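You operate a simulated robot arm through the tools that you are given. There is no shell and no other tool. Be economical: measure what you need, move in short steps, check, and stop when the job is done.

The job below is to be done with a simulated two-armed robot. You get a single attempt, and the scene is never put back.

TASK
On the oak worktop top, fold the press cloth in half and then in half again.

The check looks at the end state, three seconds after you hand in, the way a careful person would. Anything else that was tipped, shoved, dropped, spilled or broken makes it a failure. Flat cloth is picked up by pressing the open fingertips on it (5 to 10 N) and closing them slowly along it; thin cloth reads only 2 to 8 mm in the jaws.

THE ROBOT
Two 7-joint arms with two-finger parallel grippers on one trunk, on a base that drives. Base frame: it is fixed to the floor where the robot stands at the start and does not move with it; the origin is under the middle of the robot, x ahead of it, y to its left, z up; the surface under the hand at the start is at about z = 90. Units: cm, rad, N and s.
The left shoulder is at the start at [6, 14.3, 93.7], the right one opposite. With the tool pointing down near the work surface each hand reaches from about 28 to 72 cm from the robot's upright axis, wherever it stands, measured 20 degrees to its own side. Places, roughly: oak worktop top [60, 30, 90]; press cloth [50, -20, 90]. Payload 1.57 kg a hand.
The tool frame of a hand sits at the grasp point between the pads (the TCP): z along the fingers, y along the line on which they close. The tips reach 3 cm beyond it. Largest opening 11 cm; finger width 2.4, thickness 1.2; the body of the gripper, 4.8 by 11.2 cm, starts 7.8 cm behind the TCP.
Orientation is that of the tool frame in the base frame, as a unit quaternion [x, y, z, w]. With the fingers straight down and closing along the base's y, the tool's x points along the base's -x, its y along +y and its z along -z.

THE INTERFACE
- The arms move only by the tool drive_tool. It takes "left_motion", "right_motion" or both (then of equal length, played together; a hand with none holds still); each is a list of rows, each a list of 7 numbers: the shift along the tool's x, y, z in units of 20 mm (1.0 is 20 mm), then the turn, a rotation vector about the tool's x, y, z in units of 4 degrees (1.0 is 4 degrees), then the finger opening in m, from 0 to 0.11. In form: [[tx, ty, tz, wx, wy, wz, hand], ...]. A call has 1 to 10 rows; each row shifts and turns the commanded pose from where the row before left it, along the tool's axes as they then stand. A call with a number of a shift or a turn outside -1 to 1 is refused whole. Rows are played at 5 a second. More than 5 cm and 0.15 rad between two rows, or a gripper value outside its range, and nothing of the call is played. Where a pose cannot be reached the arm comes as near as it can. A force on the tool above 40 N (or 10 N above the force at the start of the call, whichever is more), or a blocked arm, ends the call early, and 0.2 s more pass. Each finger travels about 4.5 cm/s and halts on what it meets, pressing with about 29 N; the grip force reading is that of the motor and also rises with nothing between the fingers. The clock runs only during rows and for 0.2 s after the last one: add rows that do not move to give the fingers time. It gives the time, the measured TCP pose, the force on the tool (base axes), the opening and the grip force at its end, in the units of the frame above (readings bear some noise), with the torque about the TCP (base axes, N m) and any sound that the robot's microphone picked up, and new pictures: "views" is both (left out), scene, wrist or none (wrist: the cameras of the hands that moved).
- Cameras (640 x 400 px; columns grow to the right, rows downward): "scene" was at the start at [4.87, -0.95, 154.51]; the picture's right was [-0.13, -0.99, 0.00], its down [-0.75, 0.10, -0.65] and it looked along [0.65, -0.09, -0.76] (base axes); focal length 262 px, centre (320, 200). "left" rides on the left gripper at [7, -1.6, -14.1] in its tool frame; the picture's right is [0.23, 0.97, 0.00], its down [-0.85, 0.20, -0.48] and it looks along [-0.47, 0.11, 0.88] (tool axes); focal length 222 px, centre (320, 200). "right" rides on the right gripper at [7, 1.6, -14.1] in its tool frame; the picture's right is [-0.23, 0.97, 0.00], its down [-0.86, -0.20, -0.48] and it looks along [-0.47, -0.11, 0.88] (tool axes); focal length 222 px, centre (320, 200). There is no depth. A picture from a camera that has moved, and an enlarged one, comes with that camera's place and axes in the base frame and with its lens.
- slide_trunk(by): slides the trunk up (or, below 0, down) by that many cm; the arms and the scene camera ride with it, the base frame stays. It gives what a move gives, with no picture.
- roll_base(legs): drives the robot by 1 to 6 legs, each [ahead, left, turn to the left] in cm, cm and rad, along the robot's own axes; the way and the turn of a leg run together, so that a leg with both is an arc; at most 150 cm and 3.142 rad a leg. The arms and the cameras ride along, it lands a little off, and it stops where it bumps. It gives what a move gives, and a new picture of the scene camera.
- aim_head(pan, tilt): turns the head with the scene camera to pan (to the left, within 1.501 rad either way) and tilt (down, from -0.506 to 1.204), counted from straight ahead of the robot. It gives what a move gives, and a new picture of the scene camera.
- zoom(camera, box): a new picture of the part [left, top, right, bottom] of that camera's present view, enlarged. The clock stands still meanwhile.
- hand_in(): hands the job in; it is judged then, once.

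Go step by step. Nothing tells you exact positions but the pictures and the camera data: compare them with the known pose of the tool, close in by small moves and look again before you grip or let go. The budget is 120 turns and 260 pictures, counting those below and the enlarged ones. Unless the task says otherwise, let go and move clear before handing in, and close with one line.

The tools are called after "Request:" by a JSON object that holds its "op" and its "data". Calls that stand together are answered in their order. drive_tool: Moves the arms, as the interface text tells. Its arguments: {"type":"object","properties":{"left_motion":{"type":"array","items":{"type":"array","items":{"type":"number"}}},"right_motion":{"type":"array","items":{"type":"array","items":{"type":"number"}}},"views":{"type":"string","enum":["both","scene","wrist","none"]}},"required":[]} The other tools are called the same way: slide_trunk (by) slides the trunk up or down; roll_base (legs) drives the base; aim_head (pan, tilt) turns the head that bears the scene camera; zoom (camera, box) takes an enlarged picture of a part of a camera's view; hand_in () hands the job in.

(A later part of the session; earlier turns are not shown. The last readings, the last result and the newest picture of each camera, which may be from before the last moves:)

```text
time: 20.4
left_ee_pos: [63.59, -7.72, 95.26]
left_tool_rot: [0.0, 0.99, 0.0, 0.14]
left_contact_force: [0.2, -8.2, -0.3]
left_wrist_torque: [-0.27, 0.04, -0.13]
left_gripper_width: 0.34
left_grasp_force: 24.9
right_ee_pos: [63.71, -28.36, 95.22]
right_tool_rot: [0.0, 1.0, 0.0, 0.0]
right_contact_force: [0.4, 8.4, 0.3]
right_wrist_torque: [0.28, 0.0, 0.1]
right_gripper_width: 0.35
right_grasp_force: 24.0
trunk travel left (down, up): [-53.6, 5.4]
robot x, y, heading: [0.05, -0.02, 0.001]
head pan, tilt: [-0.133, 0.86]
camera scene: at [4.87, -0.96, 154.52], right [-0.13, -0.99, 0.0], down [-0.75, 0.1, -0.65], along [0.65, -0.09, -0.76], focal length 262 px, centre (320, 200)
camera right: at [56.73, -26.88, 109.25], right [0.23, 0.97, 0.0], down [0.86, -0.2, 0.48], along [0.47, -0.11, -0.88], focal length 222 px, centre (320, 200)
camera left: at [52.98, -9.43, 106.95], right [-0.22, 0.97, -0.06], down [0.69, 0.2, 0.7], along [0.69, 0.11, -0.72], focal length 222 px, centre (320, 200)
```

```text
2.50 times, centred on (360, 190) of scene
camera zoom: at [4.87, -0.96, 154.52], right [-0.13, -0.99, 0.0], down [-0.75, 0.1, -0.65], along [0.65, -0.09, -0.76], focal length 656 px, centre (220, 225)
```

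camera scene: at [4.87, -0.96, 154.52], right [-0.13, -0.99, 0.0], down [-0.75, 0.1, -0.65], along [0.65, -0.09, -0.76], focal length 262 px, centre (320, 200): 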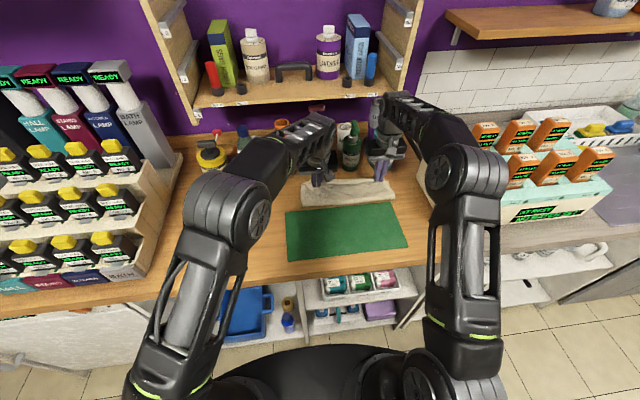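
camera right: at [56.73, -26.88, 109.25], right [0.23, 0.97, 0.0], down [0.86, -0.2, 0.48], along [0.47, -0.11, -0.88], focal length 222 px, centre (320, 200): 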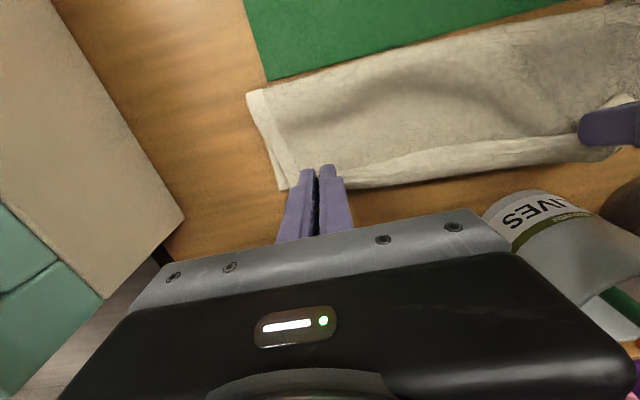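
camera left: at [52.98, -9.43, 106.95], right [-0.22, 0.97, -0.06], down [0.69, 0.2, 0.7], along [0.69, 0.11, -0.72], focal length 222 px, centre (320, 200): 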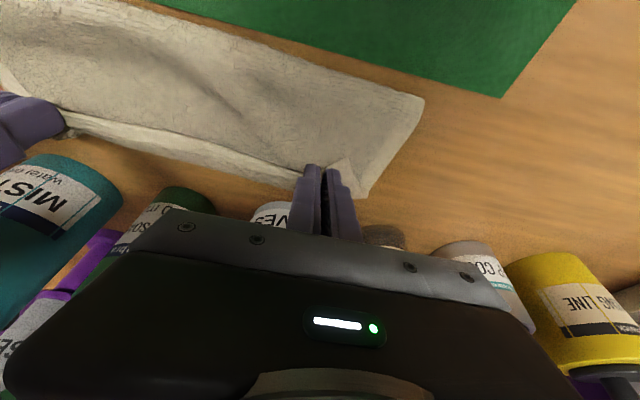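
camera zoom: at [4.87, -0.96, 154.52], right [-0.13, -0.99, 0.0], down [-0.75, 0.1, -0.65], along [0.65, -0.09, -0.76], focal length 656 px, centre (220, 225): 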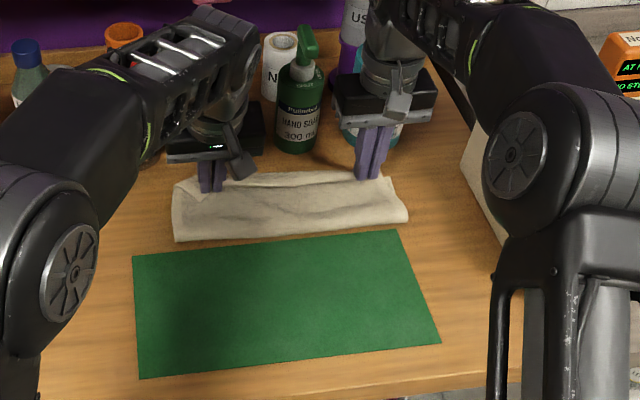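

The folded edge is nearly over the back edge and both hands are level. I'll lower the last bit and open slowly.

Request:
{"op": "drive_tool", "data": {"left_motion": [[-0.1, 0, 0.34, 0, 0, 0, 0], [-0.06, 0, 0.33, 0, 0, 0, 0], [0, 0, 0, 0, 0, 0, 0], [0, 0, 0, 0, 0, 0, 0.006], [0, 0, 0, 0, 0, 0, 0.012], [0, 0, 0, 0, 0, 0, 0.018], [0, 0, 0, 0, 0, 0, 0.022]], "right_motion": [[-0.2, 0, 0.33, 0, 0, 0, 0], [-0.15, 0, 0.3, 0, 0, 0, 0], [0, 0, 0, 0, 0, 0, 0], [0, 0, 0, 0, 0, 0, 0.006], [0, 0, 0, 0, 0, 0, 0.012], [0, 0, 0, 0, 0, 0, 0.018], [0, 0, 0, 0, 0, 0, 0.022]], "views": "wrist"}}

Request:
{"op": "zoom", "data": {"camera": "scene", "box": [300, 150, 420, 230]}}

```text
time: 22.0
left_ee_pos: [64.22, -7.8, 94.11]
left_tool_rot: [0.0, 0.99, -0.001, 0.139]
left_contact_force: [-0.6, -1.3, 1.7]
left_wrist_torque: [0.01, 0.02, 0.02]
left_gripper_width: 2.07
left_grasp_force: 0.0
right_ee_pos: [64.54, -28.51, 93.96]
right_tool_rot: [0.001, 1.0, 0.0, 0.0]
right_contact_force: [0.6, 1.1, 2.0]
right_wrist_torque: [0.0, -0.01, 0.03]
right_gripper_width: 2.09
right_grasp_force: 0.0
trunk travel left (down, up): [-53.6, 5.4]
robot x, y, heading: [0.14, 0.04, 0.002]
head pan, tilt: [-0.133, 0.86]
camera right: at [57.42, -26.91, 108.01], right [0.23, 0.97, 0.0], down [0.86, -0.2, 0.48], along [0.47, -0.11, -0.88], focal length 222 px, centre (320, 200)
camera left: at [53.64, -9.43, 105.74], right [-0.22, 0.97, -0.06], down [0.69, 0.2, 0.7], along [0.69, 0.11, -0.72], focal length 222 px, centre (320, 200)
```

right: 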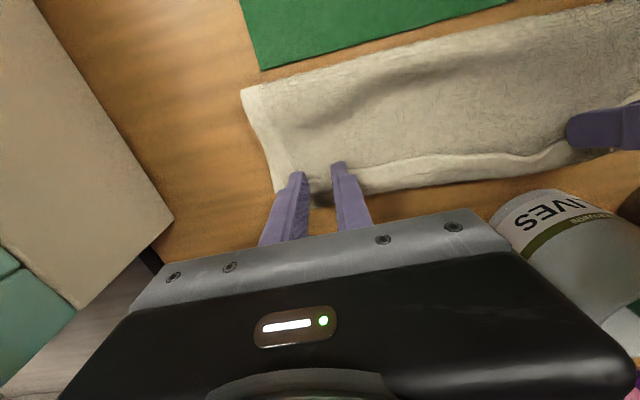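
left: 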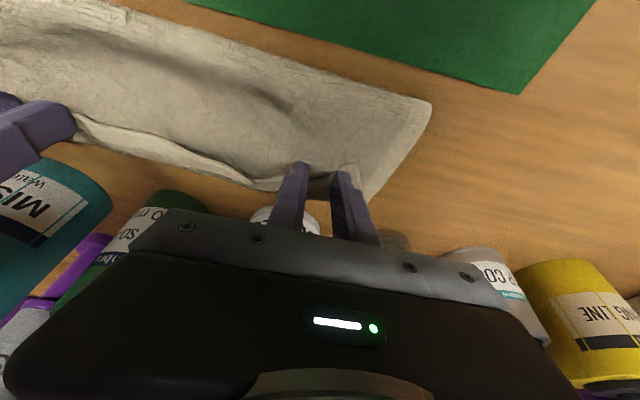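

```text
5.00 times, centred on (360, 190) of scene
camera zoom: at [4.85, -0.96, 154.52], right [-0.13, -0.99, 0.0], down [-0.75, 0.1, -0.65], along [0.65, -0.09, -0.76], focal length 1312 px, centre (120, 250)
```

zoom: 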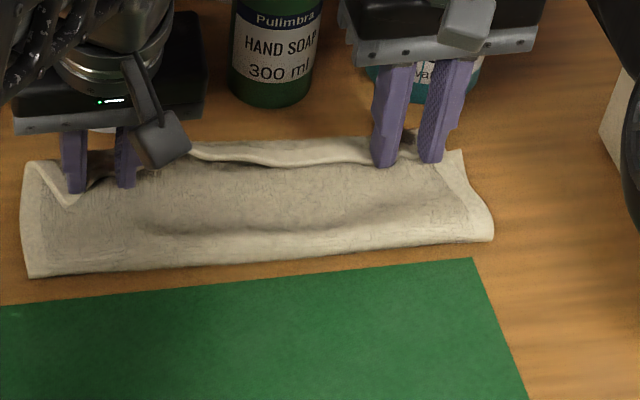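

The cloth is released. I'll lift both hands straight off and draw back to see the fold.

Request:
{"op": "drive_tool", "data": {"left_motion": [[0, 0, -0.6, 0, 0, 0, 0.024], [0, 0, -1, 0, 0, 0, 0.024], [0, 0, -1, 0, 0, 0, 0.024], [0.5, 0, -1, 0, 0, 0, 0.024], [1, 0, -0.5, 0, 0.5, 0, 0.024], [1, 0, -0.3, 0, 0.5, 0, 0.024], [1, 0.8, 0, 0, 1, 0, 0.024], [1, 0.8, 0, 0, 1, 0, 0.024], [1, 0.8, 0, 0, 1, 0, 0.024], [1, 0.8, 0, 0, 0, 0, 0.024]], "right_motion": [[0, 0, -0.6, 0, 0, 0, 0.024], [0, 0, -1, 0, 0, 0, 0.024], [0, 0, -1, 0, 0, 0, 0.024], [0.5, 0, -1, 0, 0, 0, 0.024], [1, 0, -0.5, 0, 0, 0, 0.024], [1, 0, -0.3, 0, 0, 0, 0.024], [1, 0, 0, 0, 0, 0, 0.024], [1, 0, 0, 0, 0, 0, 0.024], [1, 0, 0, 0, 0, 0, 0.024], [1, 0, 0, 0, 0, 0, 0.024]]}}

Request:
{"op": "zoom", "data": {"camera": "scene", "box": [300, 150, 420, 230]}}

```text
time: 24.2
left_ee_pos: [49.06, -1.26, 100.5]
left_tool_rot: [0.0, 1.0, 0.0, -0.001]
left_contact_force: [-1.2, 0.2, 0.5]
left_wrist_torque: [0.02, -0.01, -0.04]
left_gripper_width: 2.41
left_grasp_force: 0.1
right_ee_pos: [51.46, -28.47, 102.82]
right_tool_rot: [-0.001, 1.0, 0.0, 0.001]
right_contact_force: [-0.2, 0.6, 0.1]
right_wrist_torque: [0.0, -0.05, -0.02]
right_gripper_width: 2.39
right_grasp_force: 0.0
trunk travel left (down, up): [-53.6, 5.4]
robot x, y, heading: [0.08, 0.03, 0.001]
head pan, tilt: [-0.133, 0.86]
camera scene: at [4.73, -0.91, 154.52], right [-0.13, -0.99, 0.0], down [-0.75, 0.1, -0.65], along [0.65, -0.09, -0.76], focal length 262 px, centre (320, 200)
camera right: at [44.36, -26.84, 116.85], right [0.23, 0.97, 0.0], down [0.85, -0.2, 0.48], along [0.47, -0.11, -0.88], focal length 222 px, centre (320, 200)
camera left: at [42.05, -2.96, 114.59], right [-0.23, 0.97, 0.0], down [0.85, 0.2, 0.48], along [0.47, 0.11, -0.88], focal length 222 px, centre (320, 200)
```

scene: 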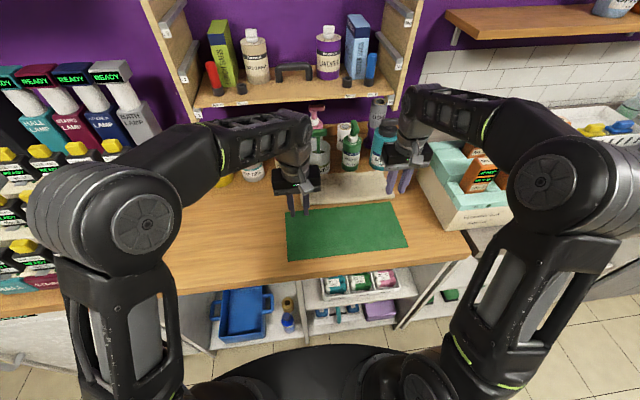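
right: 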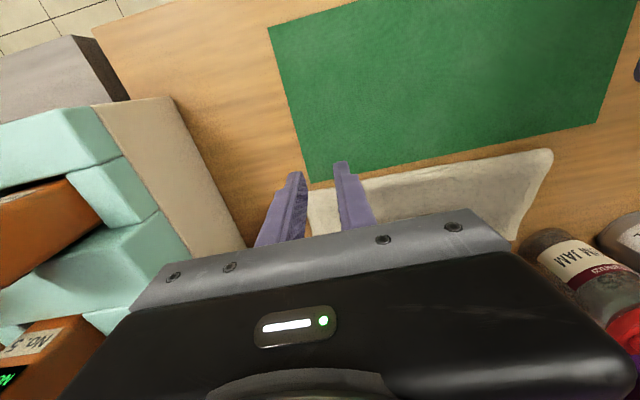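
left: 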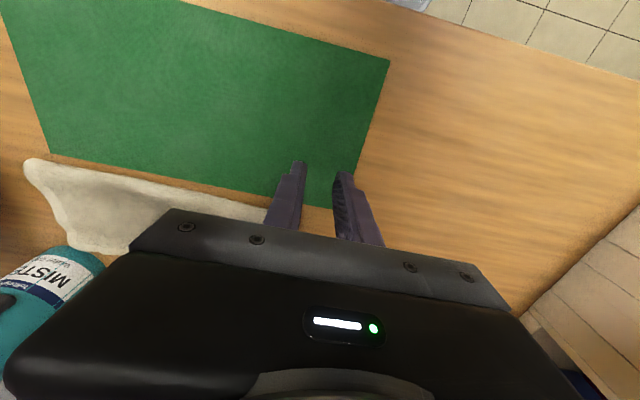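

```text
5.00 times, centred on (360, 190) of scene
camera zoom: at [4.73, -0.91, 154.52], right [-0.13, -0.99, 0.0], down [-0.75, 0.1, -0.65], along [0.65, -0.09, -0.76], focal length 1312 px, centre (120, 250)
```

zoom: 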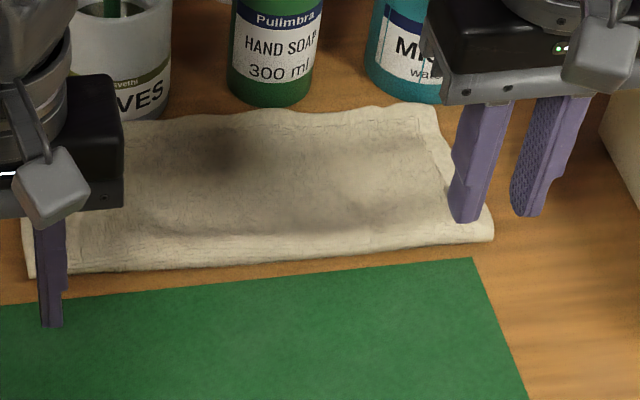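

The first fold looks good, and the edge unrolled flat along the back. I'll move the hands aside to see all of it.

Request:
{"op": "drive_tool", "data": {"left_motion": [[0.6, 1, -0.4, 0, 0, 0, 0.028], [0.6, 1, -0.4, 0, 0, 0, 0.028], [0.6, 1, -0.4, 0, 0, 0, 0.028], [0, 1, 0, 0, 0, 0, 0.028], [0, 1, 0, 0, 0, 0, 0.028]], "right_motion": [[1, 0, 0, 0, 0, 0, 0.028], [1, 0, 0, 0, 0, 0, 0.028], [1, 0, 0, 0, 0, 0, 0.028], [1, 0, 0, 0, 0, 0, 0.028], [0.5, 0, 0, 0, 0, 0, 0.028]], "views": "none"}}

Request:
{"op": "zoom", "data": {"camera": "scene", "box": [280, 130, 430, 230]}}

Request:
{"op": "zoom", "data": {"camera": "right", "box": [0, 0, 640, 400]}}

```text
time: 25.4
left_ee_pos: [45.55, 8.69, 102.67]
left_tool_rot: [0.0, 1.0, 0.0, 0.0]
left_contact_force: [-0.2, 0.3, -0.3]
left_wrist_torque: [-0.05, -0.04, -0.01]
left_gripper_width: 2.83
left_grasp_force: 0.0
right_ee_pos: [42.51, -28.51, 102.84]
right_tool_rot: [0.001, 1.0, -0.001, 0.0]
right_contact_force: [-0.3, 0.2, 0.3]
right_wrist_torque: [0.01, -0.02, 0.0]
right_gripper_width: 2.83
right_grasp_force: 0.0
trunk travel left (down, up): [-53.6, 5.4]
robot x, y, heading: [-0.23, -0.29, 0.004]
head pan, tilt: [-0.133, 0.86]
```

```text
4.00 times, centred on (355, 180) of scene
camera zoom: at [4.82, -0.9, 154.52], right [-0.13, -0.99, 0.0], down [-0.75, 0.1, -0.65], along [0.65, -0.09, -0.76], focal length 1050 px, centre (180, 280)
```

zoom: 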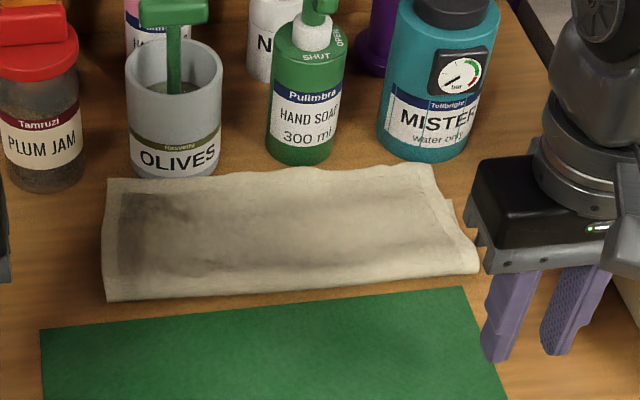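

```text
1.00 times, centred on (320, 200) of right (not enlarged: the box is as wide or as high as the picture)
camera zoom: at [35.4, -26.83, 116.88], right [0.23, 0.97, 0.0], down [0.86, -0.2, 0.48], along [0.47, -0.11, -0.88], focal length 222 px, centre (320, 200)
```

zoom: 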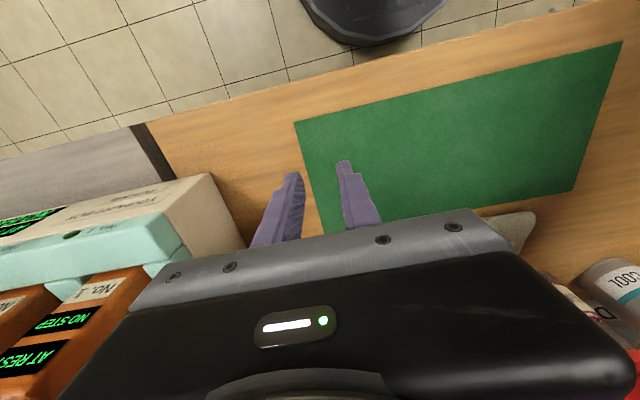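

The whole cloth has slid about 5 cm toward the jars: the fold is at x≈58 and the back edge at about 70–72. I'll look closely at how the two layers line up.

Request:
{"op": "zoom", "data": {"camera": "scene", "box": [295, 165, 355, 210]}}

Request:
{"op": "zoom", "data": {"camera": "scene", "box": [345, 160, 405, 205]}}

```text
8.89 times, centred on (325, 188) of scene
camera zoom: at [4.82, -0.9, 154.52], right [-0.13, -0.99, 0.0], down [-0.75, 0.1, -0.65], along [0.65, -0.09, -0.76], focal length 2332 px, centre (276, 311)
```

zoom: 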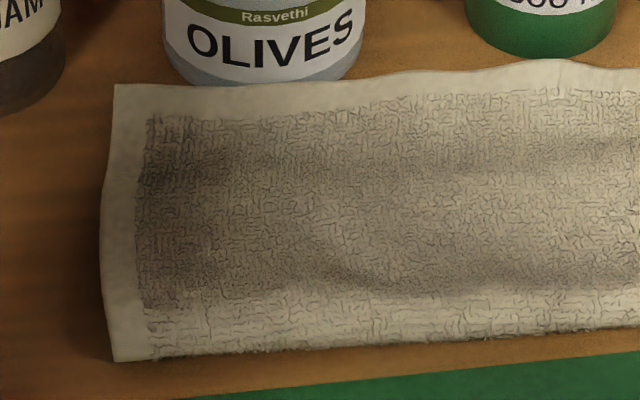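

```text
8.89 times, centred on (375, 182) of scene
camera zoom: at [4.82, -0.9, 154.52], right [-0.13, -0.99, 0.0], down [-0.75, 0.1, -0.65], along [0.65, -0.09, -0.76], focal length 2332 px, centre (-169, 356)
```

zoom: 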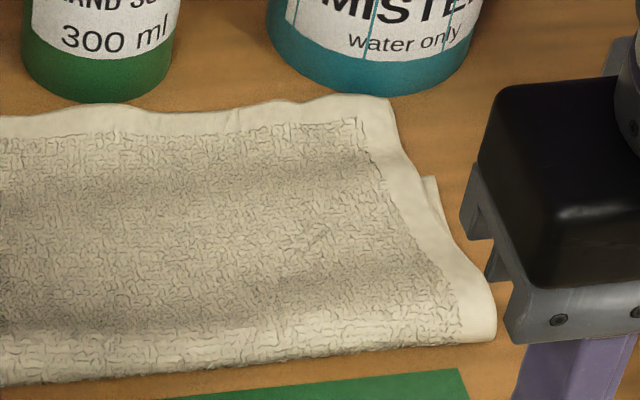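

The lower layer hasn't moved: its back corner is still at (65.9,−32.8). The top layer overshot it by about 4–5 cm, so I'll pinch the top layer's overhang behind the lower layer and pull it back. Raising the trunk should give the arms more reach.

Request:
{"op": "slide_trunk", "data": {"by": 5}}

Request:
{"op": "aim_head", "data": {"pan": -0.2, "tilt": 1.15}}

```text
time: 26.3
left_ee_pos: [45.44, 8.72, 107.78]
left_tool_rot: [0.0, 1.0, 0.0, 0.0]
left_contact_force: [0.2, 0.3, 0.2]
left_wrist_torque: [0.02, -0.01, 0.01]
left_gripper_width: 2.81
left_grasp_force: 0.0
right_ee_pos: [42.55, -28.53, 107.89]
right_tool_rot: [-0.001, 1.0, 0.001, 0.0]
right_contact_force: [-0.4, -0.3, -0.6]
right_wrist_torque: [0.04, 0.02, -0.02]
right_gripper_width: 2.8
right_grasp_force: 0.0
trunk travel left (down, up): [-58.6, 0.4]
robot x, y, heading: [0.05, -0.12, 0.001]
head pan, tilt: [-0.133, 0.86]
```

```text
time: 27.1
left_ee_pos: [45.46, 8.66, 107.78]
left_tool_rot: [0.001, 1.0, -0.001, 0.0]
left_contact_force: [-0.4, 0.1, 0.4]
left_wrist_torque: [-0.01, -0.01, 0.03]
left_gripper_width: 2.82
left_grasp_force: 0.0
right_ee_pos: [42.42, -28.45, 107.84]
right_tool_rot: [0.001, 1.0, 0.0, 0.0]
right_contact_force: [0.4, 0.5, -0.6]
right_wrist_torque: [0.04, 0.0, -0.01]
right_gripper_width: 2.82
right_grasp_force: 0.0
trunk travel left (down, up): [-58.6, 0.4]
robot x, y, heading: [0.31, -0.14, 0.002]
head pan, tilt: [-0.201, 1.15]
camera scene: at [3.02, -1.11, 157.52], right [-0.2, -0.98, 0.0], down [-0.89, 0.18, -0.41], along [0.4, -0.08, -0.91], focal length 262 px, centre (320, 200)
```

scene: 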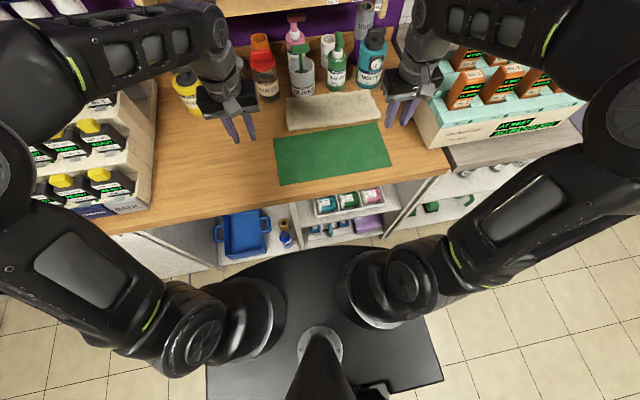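

There is no room to drive ahead, but sideways looks clear. I'll bring the right hand in, then shift the base 8 cm to the right so both arms can reach the back edge.

Request:
{"op": "drive_tool", "data": {"right_motion": [[0, 1, 0, 0, 0, 0, 0.028], [0, 1, 0, 0, 0, 0, 0.028], [0, 1, 0, 0, 0, 0, 0.028], [0, 1, 0, 0, 0, 0, 0.028], [0, 0, 0, 0, 0, 0, 0.028]], "views": "none"}}

Request:
{"op": "roll_base", "data": {"legs": [[0, -8, 0]]}}

Request:
{"op": "aim_head", "data": {"pan": -0.1, "tilt": 0.86}}

Request:
{"op": "zoom", "data": {"camera": "scene", "box": [250, 130, 400, 230]}}

```text
time: 28.3
left_ee_pos: [45.5, 8.64, 107.81]
left_tool_rot: [0.0, 1.0, 0.0, 0.0]
left_contact_force: [-0.2, 0.3, 0.8]
left_wrist_torque: [0.0, 0.01, 0.03]
left_gripper_width: 2.81
left_grasp_force: 0.0
right_ee_pos: [42.59, -20.47, 107.73]
right_tool_rot: [0.0, 1.0, 0.0, 0.0]
right_contact_force: [-0.1, -0.4, 1.0]
right_wrist_torque: [-0.04, 0.0, 0.0]
right_gripper_width: 2.81
right_grasp_force: 0.1
trunk travel left (down, up): [-58.6, 0.4]
robot x, y, heading: [0.11, -0.01, -0.002]
head pan, tilt: [-0.201, 1.15]
```

```text
time: 29.4
left_ee_pos: [45.45, 0.69, 107.82]
left_tool_rot: [-0.001, 1.0, 0.001, 0.0]
left_contact_force: [0.1, -1.3, 0.3]
left_wrist_torque: [0.04, 0.01, -0.05]
left_gripper_width: 2.82
left_grasp_force: 0.0
right_ee_pos: [42.64, -28.54, 107.7]
right_tool_rot: [-0.001, 1.0, 0.001, 0.0]
right_contact_force: [0.2, -0.6, 0.5]
right_wrist_torque: [0.01, -0.01, -0.01]
right_gripper_width: 2.79
right_grasp_force: 0.1
trunk travel left (down, up): [-58.6, 0.4]
robot x, y, heading: [-0.06, -7.99, -0.002]
head pan, tilt: [-0.201, 1.15]
camera scene: at [3.02, -9.26, 157.51], right [-0.2, -0.98, 0.0], down [-0.89, 0.18, -0.41], along [0.4, -0.08, -0.91], focal length 262 px, centre (320, 200)
```

scene: 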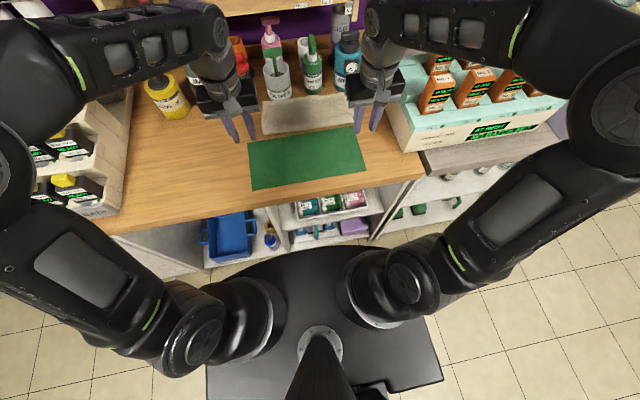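

```text
time: 30.2
left_ee_pos: [45.5, 0.76, 107.67]
left_tool_rot: [-0.001, 1.0, 0.0, 0.0]
left_contact_force: [-0.1, -0.8, -0.4]
left_wrist_torque: [0.01, -0.02, 0.02]
left_gripper_width: 2.82
left_grasp_force: 0.0
right_ee_pos: [42.58, -28.35, 107.82]
right_tool_rot: [-0.001, 1.0, -0.001, 0.0]
right_contact_force: [-0.8, 0.0, 0.4]
right_wrist_torque: [0.02, 0.03, -0.01]
right_gripper_width: 2.79
right_grasp_force: 0.1
trunk travel left (down, up): [-58.6, 0.4]
robot x, y, heading: [0.24, -8.05, -0.004]
head pan, tilt: [-0.099, 0.86]
camera scene: at [4.9, -8.66, 159.51], right [-0.1, -1.0, 0.0], down [-0.76, 0.07, -0.65], along [0.65, -0.06, -0.76], focal length 262 px, centre (320, 200)
```

scene: 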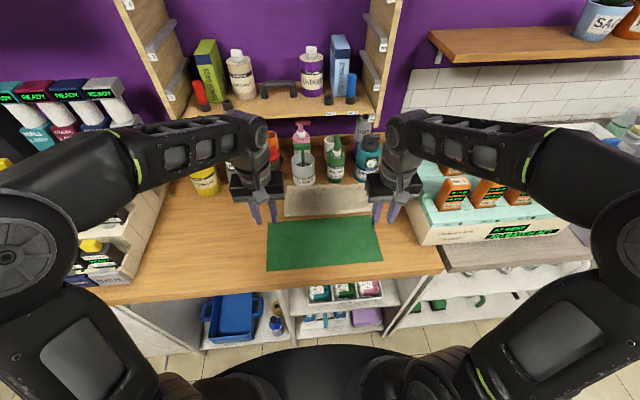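

```text
4.00 times, centred on (325, 180) of scene
camera zoom: at [4.9, -8.66, 159.51], right [-0.1, -1.0, 0.0], down [-0.76, 0.07, -0.65], along [0.65, -0.06, -0.76], focal length 1050 px, centre (300, 280)
```

zoom: 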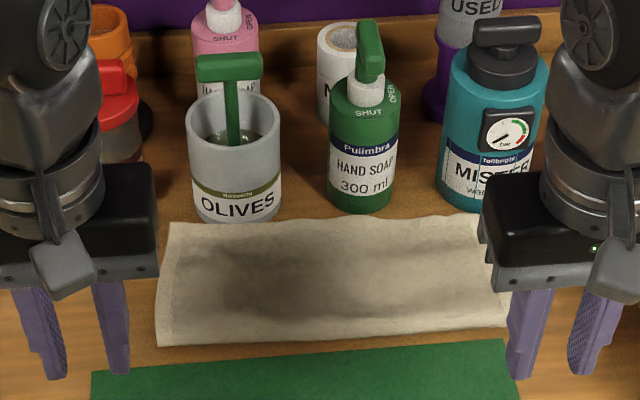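

Both arms are now in better position. The top layer's back edge runs from (71.6,−3) to (70.4,−31), and the fold is at x≈57.5. I'll bring the hands up over the overhang with the fingers tilted 16° forward.

Request:
{"op": "drive_tool", "data": {"left_motion": [[-1, -0.315, 0.3, 0, -1, 0, 0.028], [-0.977, -0.315, 0.37, 0, -1, 0, 0.028], [-0.948, -0.315, 0.436, 0, -1, 0, 0.028], [-0.916, -0.315, 0.5, 0, -1, 0, 0.028], [-0.878, -0.315, 0.564, 0, 0, 0, 0.028], [-0.878, -0.315, 0.564, 0, 0, 0, 0.028], [-0.878, -0.315, 0.564, 0, 0, 0, 0.028], [-0.878, -0.315, 0.564, 0, 0, 0, 0.028], [-0.878, -0.315, 0.564, 0, 0, 0, 0.028], [-0.878, -0.315, 0.564, 0, 0, 0, 0.028]], "right_motion": [[-1, 0.075, 0.3, 0, -1, 0, 0.028], [-0.977, 0.075, 0.37, 0, -1, 0, 0.028], [-0.948, 0.075, 0.436, 0, -1, 0, 0.028], [-0.916, 0.075, 0.5, 0, -1, 0, 0.028], [-0.878, 0.075, 0.564, 0, 0, 0, 0.028], [-0.878, 0.075, 0.564, 0, 0, 0, 0.028], [-0.878, 0.075, 0.564, 0, 0, 0, 0.028], [-0.878, 0.075, 0.564, 0, 0, 0, 0.028], [-0.878, 0.075, 0.564, 0, 0, 0, 0.028], [-0.878, 0.075, 0.564, 0, 0, 0, 0.028]]}}

```text
time: 32.4
left_ee_pos: [65.69, -5.54, 101.68]
left_tool_rot: [-0.001, 0.99, 0.0, 0.138]
left_contact_force: [0.3, 0.5, -0.1]
left_wrist_torque: [-0.01, -0.03, 0.04]
left_gripper_width: 2.81
left_grasp_force: 0.0
right_ee_pos: [62.75, -26.97, 101.86]
right_tool_rot: [0.0, 0.99, 0.0, 0.139]
right_contact_force: [0.5, -0.1, -0.4]
right_wrist_torque: [0.03, -0.01, 0.01]
right_gripper_width: 2.8
right_grasp_force: 0.0
trunk travel left (down, up): [-58.6, 0.4]
robot x, y, heading: [0.22, -7.72, 0.004]
head pan, tilt: [-0.099, 0.86]
camera scene: at [5.05, -8.67, 159.51], right [-0.1, -1.0, 0.0], down [-0.76, 0.07, -0.65], along [0.65, -0.06, -0.76], focal length 262 px, centre (320, 200)
camera right: at [52.01, -25.34, 113.33], right [0.22, 0.97, 0.06], down [0.69, -0.2, 0.69], along [0.69, -0.11, -0.72], focal length 222 px, centre (320, 200)
camera left: at [55.06, -7.18, 113.34], right [-0.22, 0.97, -0.06], down [0.69, 0.2, 0.69], along [0.69, 0.11, -0.72], focal length 222 px, centre (320, 200)
```

scene: 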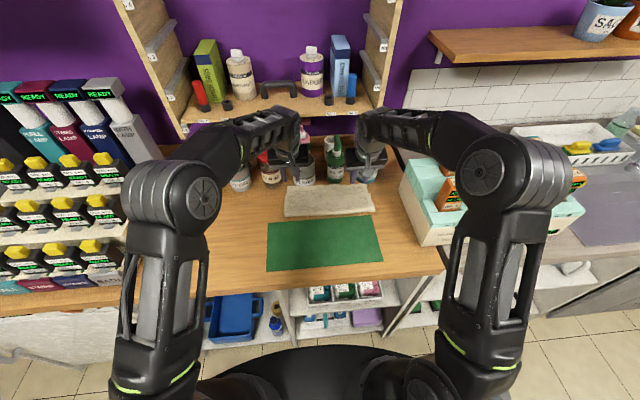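
right: 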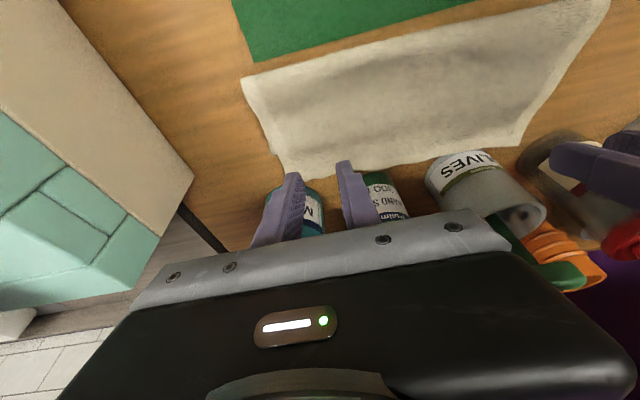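
left: 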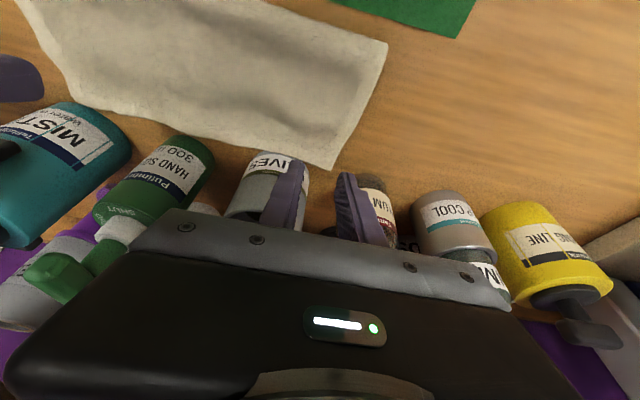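

Both hands are well placed short of the jars. I'll lower them to just above the overhang.

Request:
{"op": "drive_tool", "data": {"left_motion": [[-0.036, -0.13, 0.707, 0, 0, 0, 0.028], [-0.036, -0.13, 0.707, 0, 0, 0, 0.028], [-0.036, -0.13, 0.707, 0, 0, 0, 0.028], [-0.036, -0.13, 0.707, 0, 0, 0, 0.028], [-0.036, -0.13, 0.707, 0, 0, 0, 0.028], [0, 0, 0, 0, 0, 0, 0.028]], "right_motion": [[-0.25, -0.05, 0.779, 0, 0, 0, 0.028], [-0.25, -0.05, 0.779, 0, 0, 0, 0.028], [-0.25, -0.05, 0.779, 0, 0, 0, 0.028], [-0.25, -0.05, 0.779, 0, 0, 0, 0.028], [-0.25, -0.05, 0.779, 0, 0, 0, 0.028], [0, 0, 0, 0, 0, 0, 0.028]], "views": "wrist"}}

Request:
{"op": "zoom", "data": {"camera": "scene", "box": [270, 140, 390, 220]}}

```text
time: 33.8
left_ee_pos: [67.82, -6.74, 95.07]
left_tool_rot: [-0.001, 0.99, 0.001, 0.14]
left_contact_force: [0.2, -0.5, 0.6]
left_wrist_torque: [0.01, -0.01, 0.0]
left_gripper_width: 2.81
left_grasp_force: 0.0
right_ee_pos: [67.14, -27.33, 95.02]
right_tool_rot: [0.0, 0.99, 0.0, 0.139]
right_contact_force: [0.0, 0.9, -0.4]
right_wrist_torque: [-0.02, 0.01, 0.02]
right_gripper_width: 2.8
right_grasp_force: 0.1
trunk travel left (down, up): [-58.6, 0.4]
robot x, y, heading: [-0.03, -7.87, 0.001]
head pan, tilt: [-0.099, 0.86]
camera right: at [56.45, -25.74, 106.56], right [0.22, 0.97, 0.06], down [0.69, -0.2, 0.7], along [0.69, -0.11, -0.72], focal length 222 px, centre (320, 200)
camera left: at [57.2, -8.46, 106.77], right [-0.22, 0.97, -0.06], down [0.69, 0.2, 0.7], along [0.69, 0.11, -0.71], focal length 222 px, centre (320, 200)
```

right: 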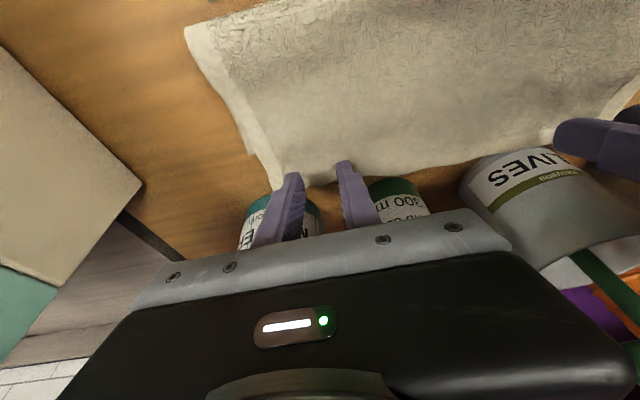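
left: 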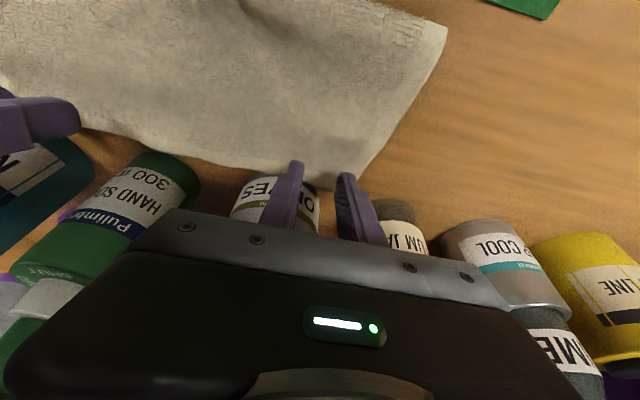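

```text
5.00 times, centred on (330, 180) of scene
camera zoom: at [4.86, -8.65, 159.52], right [-0.1, -1.0, 0.0], down [-0.75, 0.07, -0.65], along [0.65, -0.06, -0.76], focal length 1312 px, centre (270, 300)
```

zoom: 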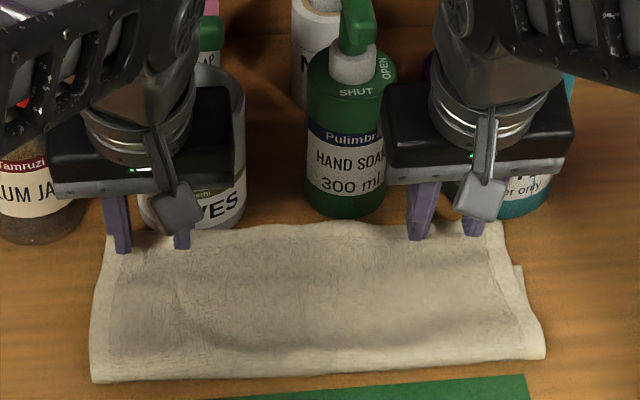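

Request:
{"op": "drive_tool", "data": {"left_motion": [[0.055, 0, 0.192, 0, 0, 0, 0.028], [0.055, 0, 0.192, 0, 0, 0, 0.028], [0.055, 0, 0.192, 0, 0, 0, 0.028], [0.028, 0, 0.096, 0, 0, 0, 0.028], [0, 0, 0, 0, 0, 0, 0.028]], "right_motion": [[0.055, 0, 0.192, 0, 0, 0, 0.028], [0.055, 0, 0.192, 0, 0, 0, 0.028], [0.055, 0, 0.192, 0, 0, 0, 0.028], [0.028, 0, 0.096, 0, 0, 0, 0.028], [0, 0, 0, 0, 0, 0, 0.028]], "views": "none"}}

```text
time: 35.0
left_ee_pos: [67.76, -6.71, 93.77]
left_tool_rot: [-0.001, 0.99, -0.001, 0.14]
left_contact_force: [0.1, -0.4, 0.3]
left_wrist_torque: [0.0, 0.0, -0.01]
left_gripper_width: 2.8
left_grasp_force: 0.0
right_ee_pos: [67.16, -27.44, 93.61]
right_tool_rot: [-0.001, 0.99, 0.0, 0.14]
right_contact_force: [-0.1, 0.0, 1.2]
right_wrist_torque: [-0.03, 0.02, 0.0]
right_gripper_width: 2.84
right_grasp_force: 0.0
trunk travel left (down, up): [-58.6, 0.4]
robot x, y, heading: [0.2, -7.99, -0.002]
head pan, tilt: [-0.099, 0.86]
```

Request:
{"op": "drive_tool", "data": {"left_motion": [[0.03, 0, 0.096, 0, 0, 0, 0.028], [0.02, 0, 0.07, 0, 0, 0, 0.028], [0, 0, 0, 0, 0, 0, 0.028]], "right_motion": [[0.02, 0, 0.07, 0, 0, 0, 0.028], [0.02, 0, 0.05, 0, 0, 0, 0.028], [0, 0, 0, 0, 0, 0, 0.028]], "views": "wrist"}}

```text
time: 35.8
left_ee_pos: [67.9, -6.77, 93.5]
left_tool_rot: [-0.001, 0.99, 0.0, 0.14]
left_contact_force: [0.5, 0.0, 3.8]
left_wrist_torque: [0.02, 0.0, 0.03]
left_gripper_width: 2.82
left_grasp_force: 0.0
right_ee_pos: [67.09, -27.3, 93.56]
right_tool_rot: [0.0, 0.99, 0.0, 0.14]
right_contact_force: [0.5, -1.4, 5.7]
right_wrist_torque: [-0.09, -0.01, -0.02]
right_gripper_width: 2.81
right_grasp_force: 0.2
trunk travel left (down, up): [-58.6, 0.4]
robot x, y, heading: [0.31, -7.56, -0.001]
head pan, tilt: [-0.099, 0.86]
camera right: at [56.38, -25.78, 105.02], right [0.22, 0.97, 0.06], down [0.69, -0.2, 0.7], along [0.69, -0.11, -0.71], focal length 222 px, centre (320, 200)
camera left: at [57.16, -8.48, 105.14], right [-0.22, 0.97, -0.06], down [0.69, 0.2, 0.7], along [0.69, 0.11, -0.71], focal length 222 px, centre (320, 200)
```

right: 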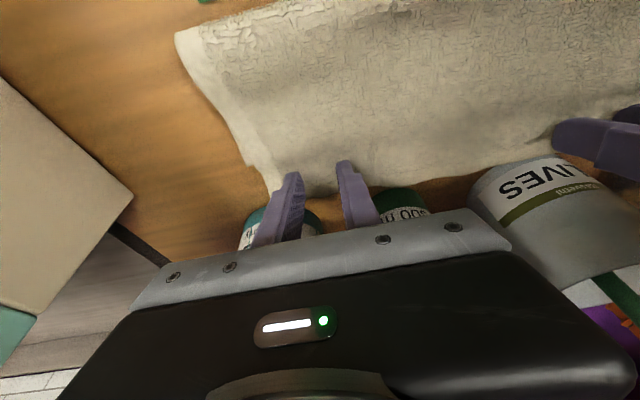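
left: 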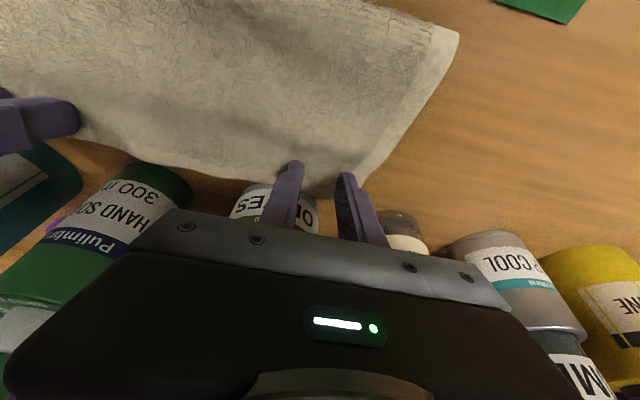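

Request:
{"op": "zoom", "data": {"camera": "left", "box": [240, 120, 400, 260]}}

Request:
{"op": "zoom", "data": {"camera": "right", "box": [240, 120, 400, 260]}}

```text
2.86 times, centred on (320, 190) of left
camera zoom: at [57.16, -8.48, 105.14], right [-0.22, 0.97, -0.06], down [0.69, 0.2, 0.7], along [0.69, 0.11, -0.71], focal length 635 px, centre (320, 229)
```

zoom: 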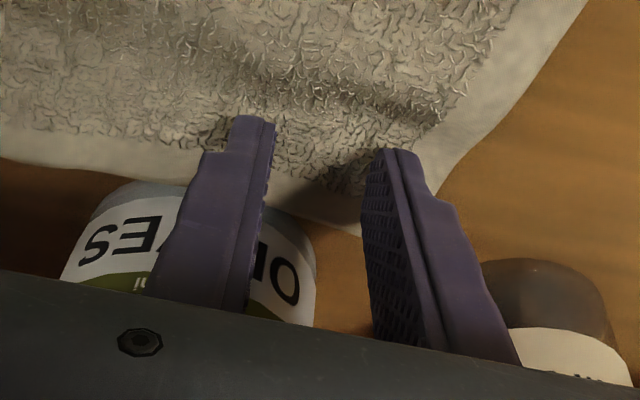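

```text
2.86 times, centred on (320, 190) of right
camera zoom: at [56.38, -25.78, 105.02], right [0.22, 0.97, 0.06], down [0.69, -0.2, 0.7], along [0.69, -0.11, -0.71], focal length 635 px, centre (320, 229)
```

zoom: 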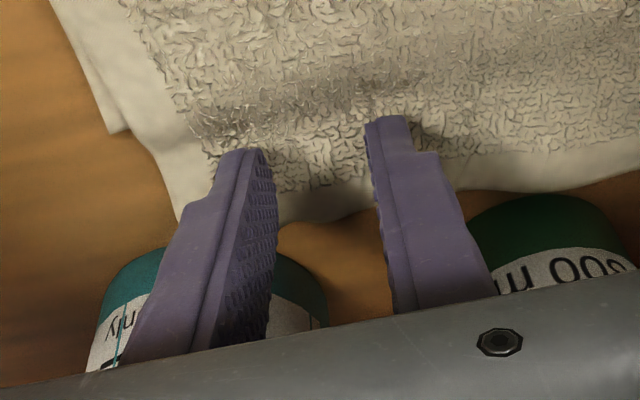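

Both fingers of each hand are on the overhanging top layer. I'll press a touch more and close slowly.

Request:
{"op": "drive_tool", "data": {"left_motion": [[0.01, 0, 0.05, 0, 0, 0, 0.028], [0, 0, 0, 0, 0, 0, 0.025], [0, 0, 0, 0, 0, 0, 0.022], [0, 0, 0, 0, 0, 0, 0.019], [0, 0, 0, 0, 0, 0, 0.015], [0, 0, 0, 0, 0, 0, 0.012], [0, 0, 0, 0, 0, 0, 0.008], [0, 0, 0, 0, 0, 0, 0.004], [0, 0, 0, 0, 0, 0, 0], [0, 0, 0, 0, 0, 0, 0]], "right_motion": [[0.01, 0, 0.03, 0, 0, 0, 0.028], [0, 0, 0, 0, 0, 0, 0.025], [0, 0, 0, 0, 0, 0, 0.022], [0, 0, 0, 0, 0, 0, 0.019], [0, 0, 0, 0, 0, 0, 0.015], [0, 0, 0, 0, 0, 0, 0.012], [0, 0, 0, 0, 0, 0, 0.008], [0, 0, 0, 0, 0, 0, 0.004], [0, 0, 0, 0, 0, 0, 0], [0, 0, 0, 0, 0, 0, 0]], "views": "wrist"}}

```text
time: 38.0
left_ee_pos: [67.67, -6.71, 93.51]
left_tool_rot: [-0.001, 0.99, 0.0, 0.141]
left_contact_force: [-0.6, -6.0, 13.4]
left_wrist_torque: [-0.15, 0.05, -0.02]
left_gripper_width: 0.37
left_grasp_force: 24.4
right_ee_pos: [66.88, -27.21, 93.52]
right_tool_rot: [-0.002, 0.99, 0.001, 0.14]
right_contact_force: [0.9, 5.6, 13.3]
right_wrist_torque: [0.19, 0.05, -0.01]
right_gripper_width: 0.4
right_grasp_force: 24.6
trunk travel left (down, up): [-58.6, 0.4]
robot x, y, heading: [0.19, -8.08, 0.001]
head pan, tilt: [-0.099, 0.86]
camera right: at [56.26, -25.69, 104.98], right [0.22, 0.97, 0.06], down [0.69, -0.2, 0.7], along [0.69, -0.11, -0.71], focal length 222 px, centre (320, 200)
camera left: at [57.03, -8.48, 105.09], right [-0.22, 0.97, -0.06], down [0.69, 0.2, 0.7], along [0.69, 0.11, -0.71], focal length 222 px, centre (320, 200)
```

right: 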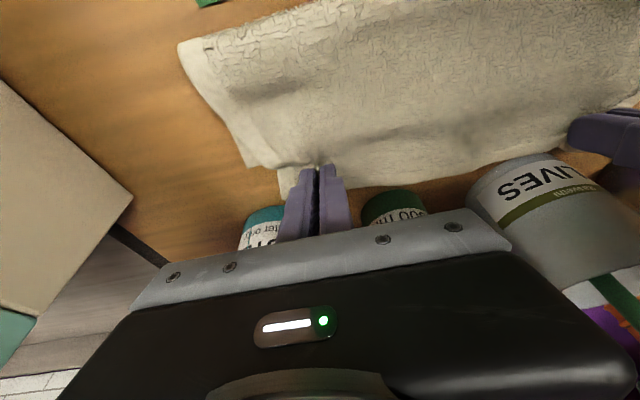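
left: 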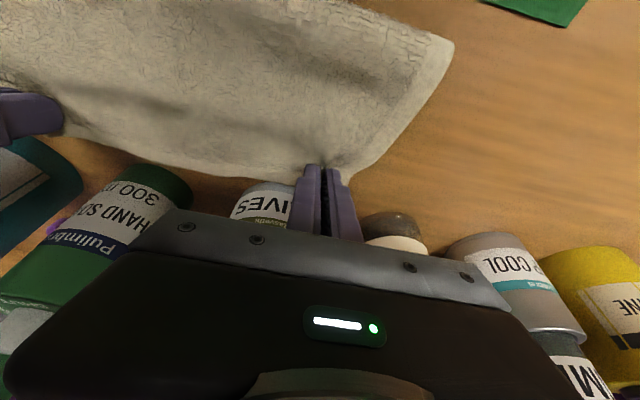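

Both are gripped. I'll lift 2.5 cm and pull the top layer back, about 5 cm on the left and 4 cm on the right.

Request:
{"op": "drive_tool", "data": {"left_motion": [[-0.18, 0, -0.625, 0, 0, 0, 0], [-0.18, 0, -0.625, 0, 0, 0, 0], [0.625, 0, -0.18, 0, 0, 0, 0], [0.625, 0, -0.18, 0, 0, 0, 0], [0.625, 0, -0.18, 0, 0, 0, 0], [0.625, 0, -0.18, 0, 0, 0, 0], [0, 0, 0, 0, 0, 0, 0]], "right_motion": [[-0.18, 0, -0.625, 0, 0, 0, 0], [-0.18, 0, -0.625, 0, 0, 0, 0], [0.47, 0, -0.135, 0, 0, 0, 0], [0.47, 0, -0.135, 0, 0, 0, 0], [0.47, 0, -0.135, 0, 0, 0, 0], [0.47, 0, -0.135, 0, 0, 0, 0], [0, 0, 0, 0, 0, 0, 0]], "views": "wrist"}}

Request:
{"op": "zoom", "data": {"camera": "scene", "box": [270, 140, 390, 220]}}

```text
time: 39.6
left_ee_pos: [62.59, -6.77, 95.96]
left_tool_rot: [0.0, 0.99, 0.001, 0.14]
left_contact_force: [0.3, -6.5, -0.7]
left_wrist_torque: [-0.25, -0.02, -0.01]
left_gripper_width: 0.35
left_grasp_force: 24.8
right_ee_pos: [63.41, -27.44, 95.78]
right_tool_rot: [-0.001, 0.99, 0.0, 0.139]
right_contact_force: [-0.1, 7.4, 0.4]
right_wrist_torque: [0.24, -0.02, -0.02]
right_gripper_width: 0.36
right_grasp_force: 24.7
trunk travel left (down, up): [-58.6, 0.4]
robot x, y, heading: [0.31, -8.48, 0.004]
head pan, tilt: [-0.099, 0.86]
camera right: at [52.55, -25.83, 107.42], right [0.22, 0.97, 0.06], down [0.69, -0.2, 0.7], along [0.69, -0.11, -0.72], focal length 222 px, centre (320, 200)
camera left: at [51.95, -8.49, 107.54], right [-0.22, 0.97, -0.06], down [0.69, 0.2, 0.7], along [0.69, 0.11, -0.72], focal length 222 px, centre (320, 200)
```

right: 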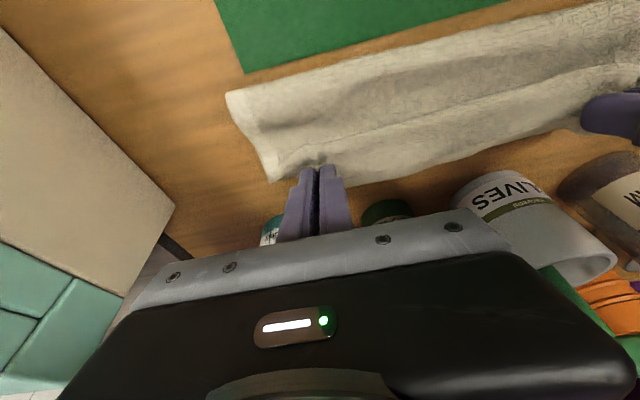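
left: 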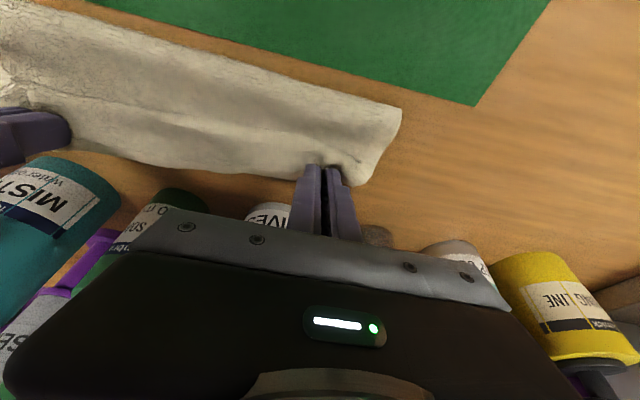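

```text
5.00 times, centred on (330, 180) of scene
camera zoom: at [4.95, -8.66, 159.51], right [-0.1, -1.0, 0.0], down [-0.75, 0.07, -0.65], along [0.65, -0.06, -0.76], focal length 1312 px, centre (270, 300)
```

zoom: 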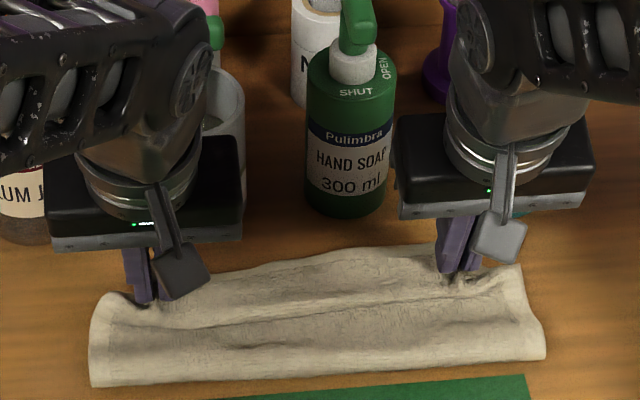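

The top layer's back edge is now around x≈66.3, over the lower edge. I'll lower and release gently, then see how it settles.

Request:
{"op": "drive_tool", "data": {"left_motion": [[0.13, 0, 0.45, 0, 0, 0, 0], [0.1, 0, 0.35, 0, 0, 0, 0], [0, 0, 0, 0, 0, 0, 0], [0, 0, 0, 0, 0, 0, 0.006], [0, 0, 0, 0, 0, 0, 0.012], [0, 0, 0, 0, 0, 0, 0.018], [0, 0, 0, 0, 0, 0, 0.022]], "right_motion": [[0.13, 0, 0.45, 0, 0, 0, 0], [0.1, 0, 0.35, 0, 0, 0, 0], [0, 0, 0, 0, 0, 0, 0], [0, 0, 0, 0, 0, 0, 0.006], [0, 0, 0, 0, 0, 0, 0.012], [0, 0, 0, 0, 0, 0, 0.018], [0, 0, 0, 0, 0, 0, 0.022]], "views": "wrist"}}

Request:
{"op": "zoom", "data": {"camera": "scene", "box": [270, 140, 390, 220]}}

```text
time: 41.2
left_ee_pos: [62.5, -6.86, 94.16]
left_tool_rot: [-0.002, 0.99, 0.0, 0.138]
left_contact_force: [-0.3, -0.9, 1.7]
left_wrist_torque: [0.01, -0.01, 0.02]
left_gripper_width: 2.03
left_grasp_force: 0.0
right_ee_pos: [63.13, -27.43, 94.2]
right_tool_rot: [0.0, 0.99, 0.001, 0.139]
right_contact_force: [0.4, -0.7, 1.5]
right_wrist_torque: [0.02, 0.01, 0.02]
right_gripper_width: 2.14
right_grasp_force: 0.1
trunk travel left (down, up): [-58.6, 0.4]
robot x, y, heading: [-0.18, -8.03, 0.002]
head pan, tilt: [-0.099, 0.86]
camera right: at [52.49, -25.88, 105.79], right [0.22, 0.97, 0.06], down [0.69, -0.2, 0.7], along [0.69, -0.11, -0.72], focal length 222 px, centre (320, 200)
camera left: at [51.95, -8.53, 105.89], right [-0.22, 0.97, -0.06], down [0.69, 0.2, 0.7], along [0.69, 0.11, -0.72], focal length 222 px, centre (320, 200)
```

right: 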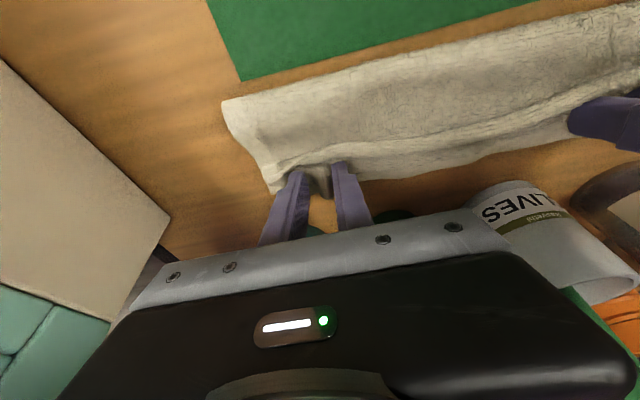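
left: 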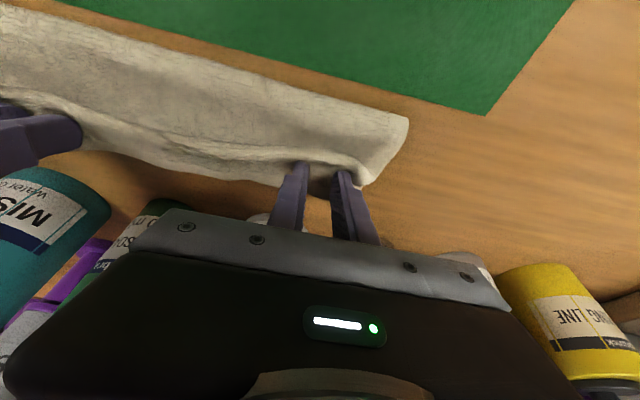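

```text
5.00 times, centred on (330, 180) of scene
camera zoom: at [4.9, -8.67, 159.51], right [-0.1, -1.0, 0.0], down [-0.75, 0.07, -0.65], along [0.65, -0.06, -0.76], focal length 1312 px, centre (270, 300)
```

zoom: 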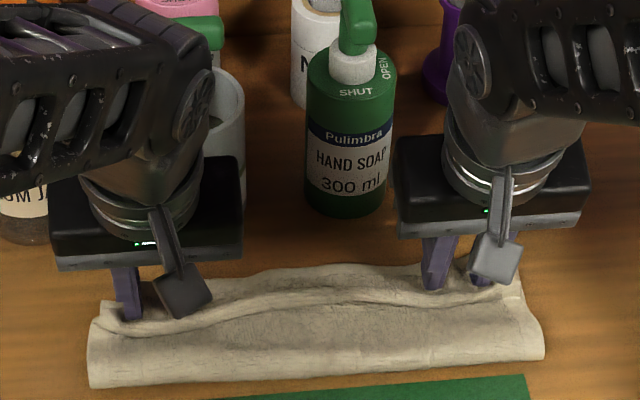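

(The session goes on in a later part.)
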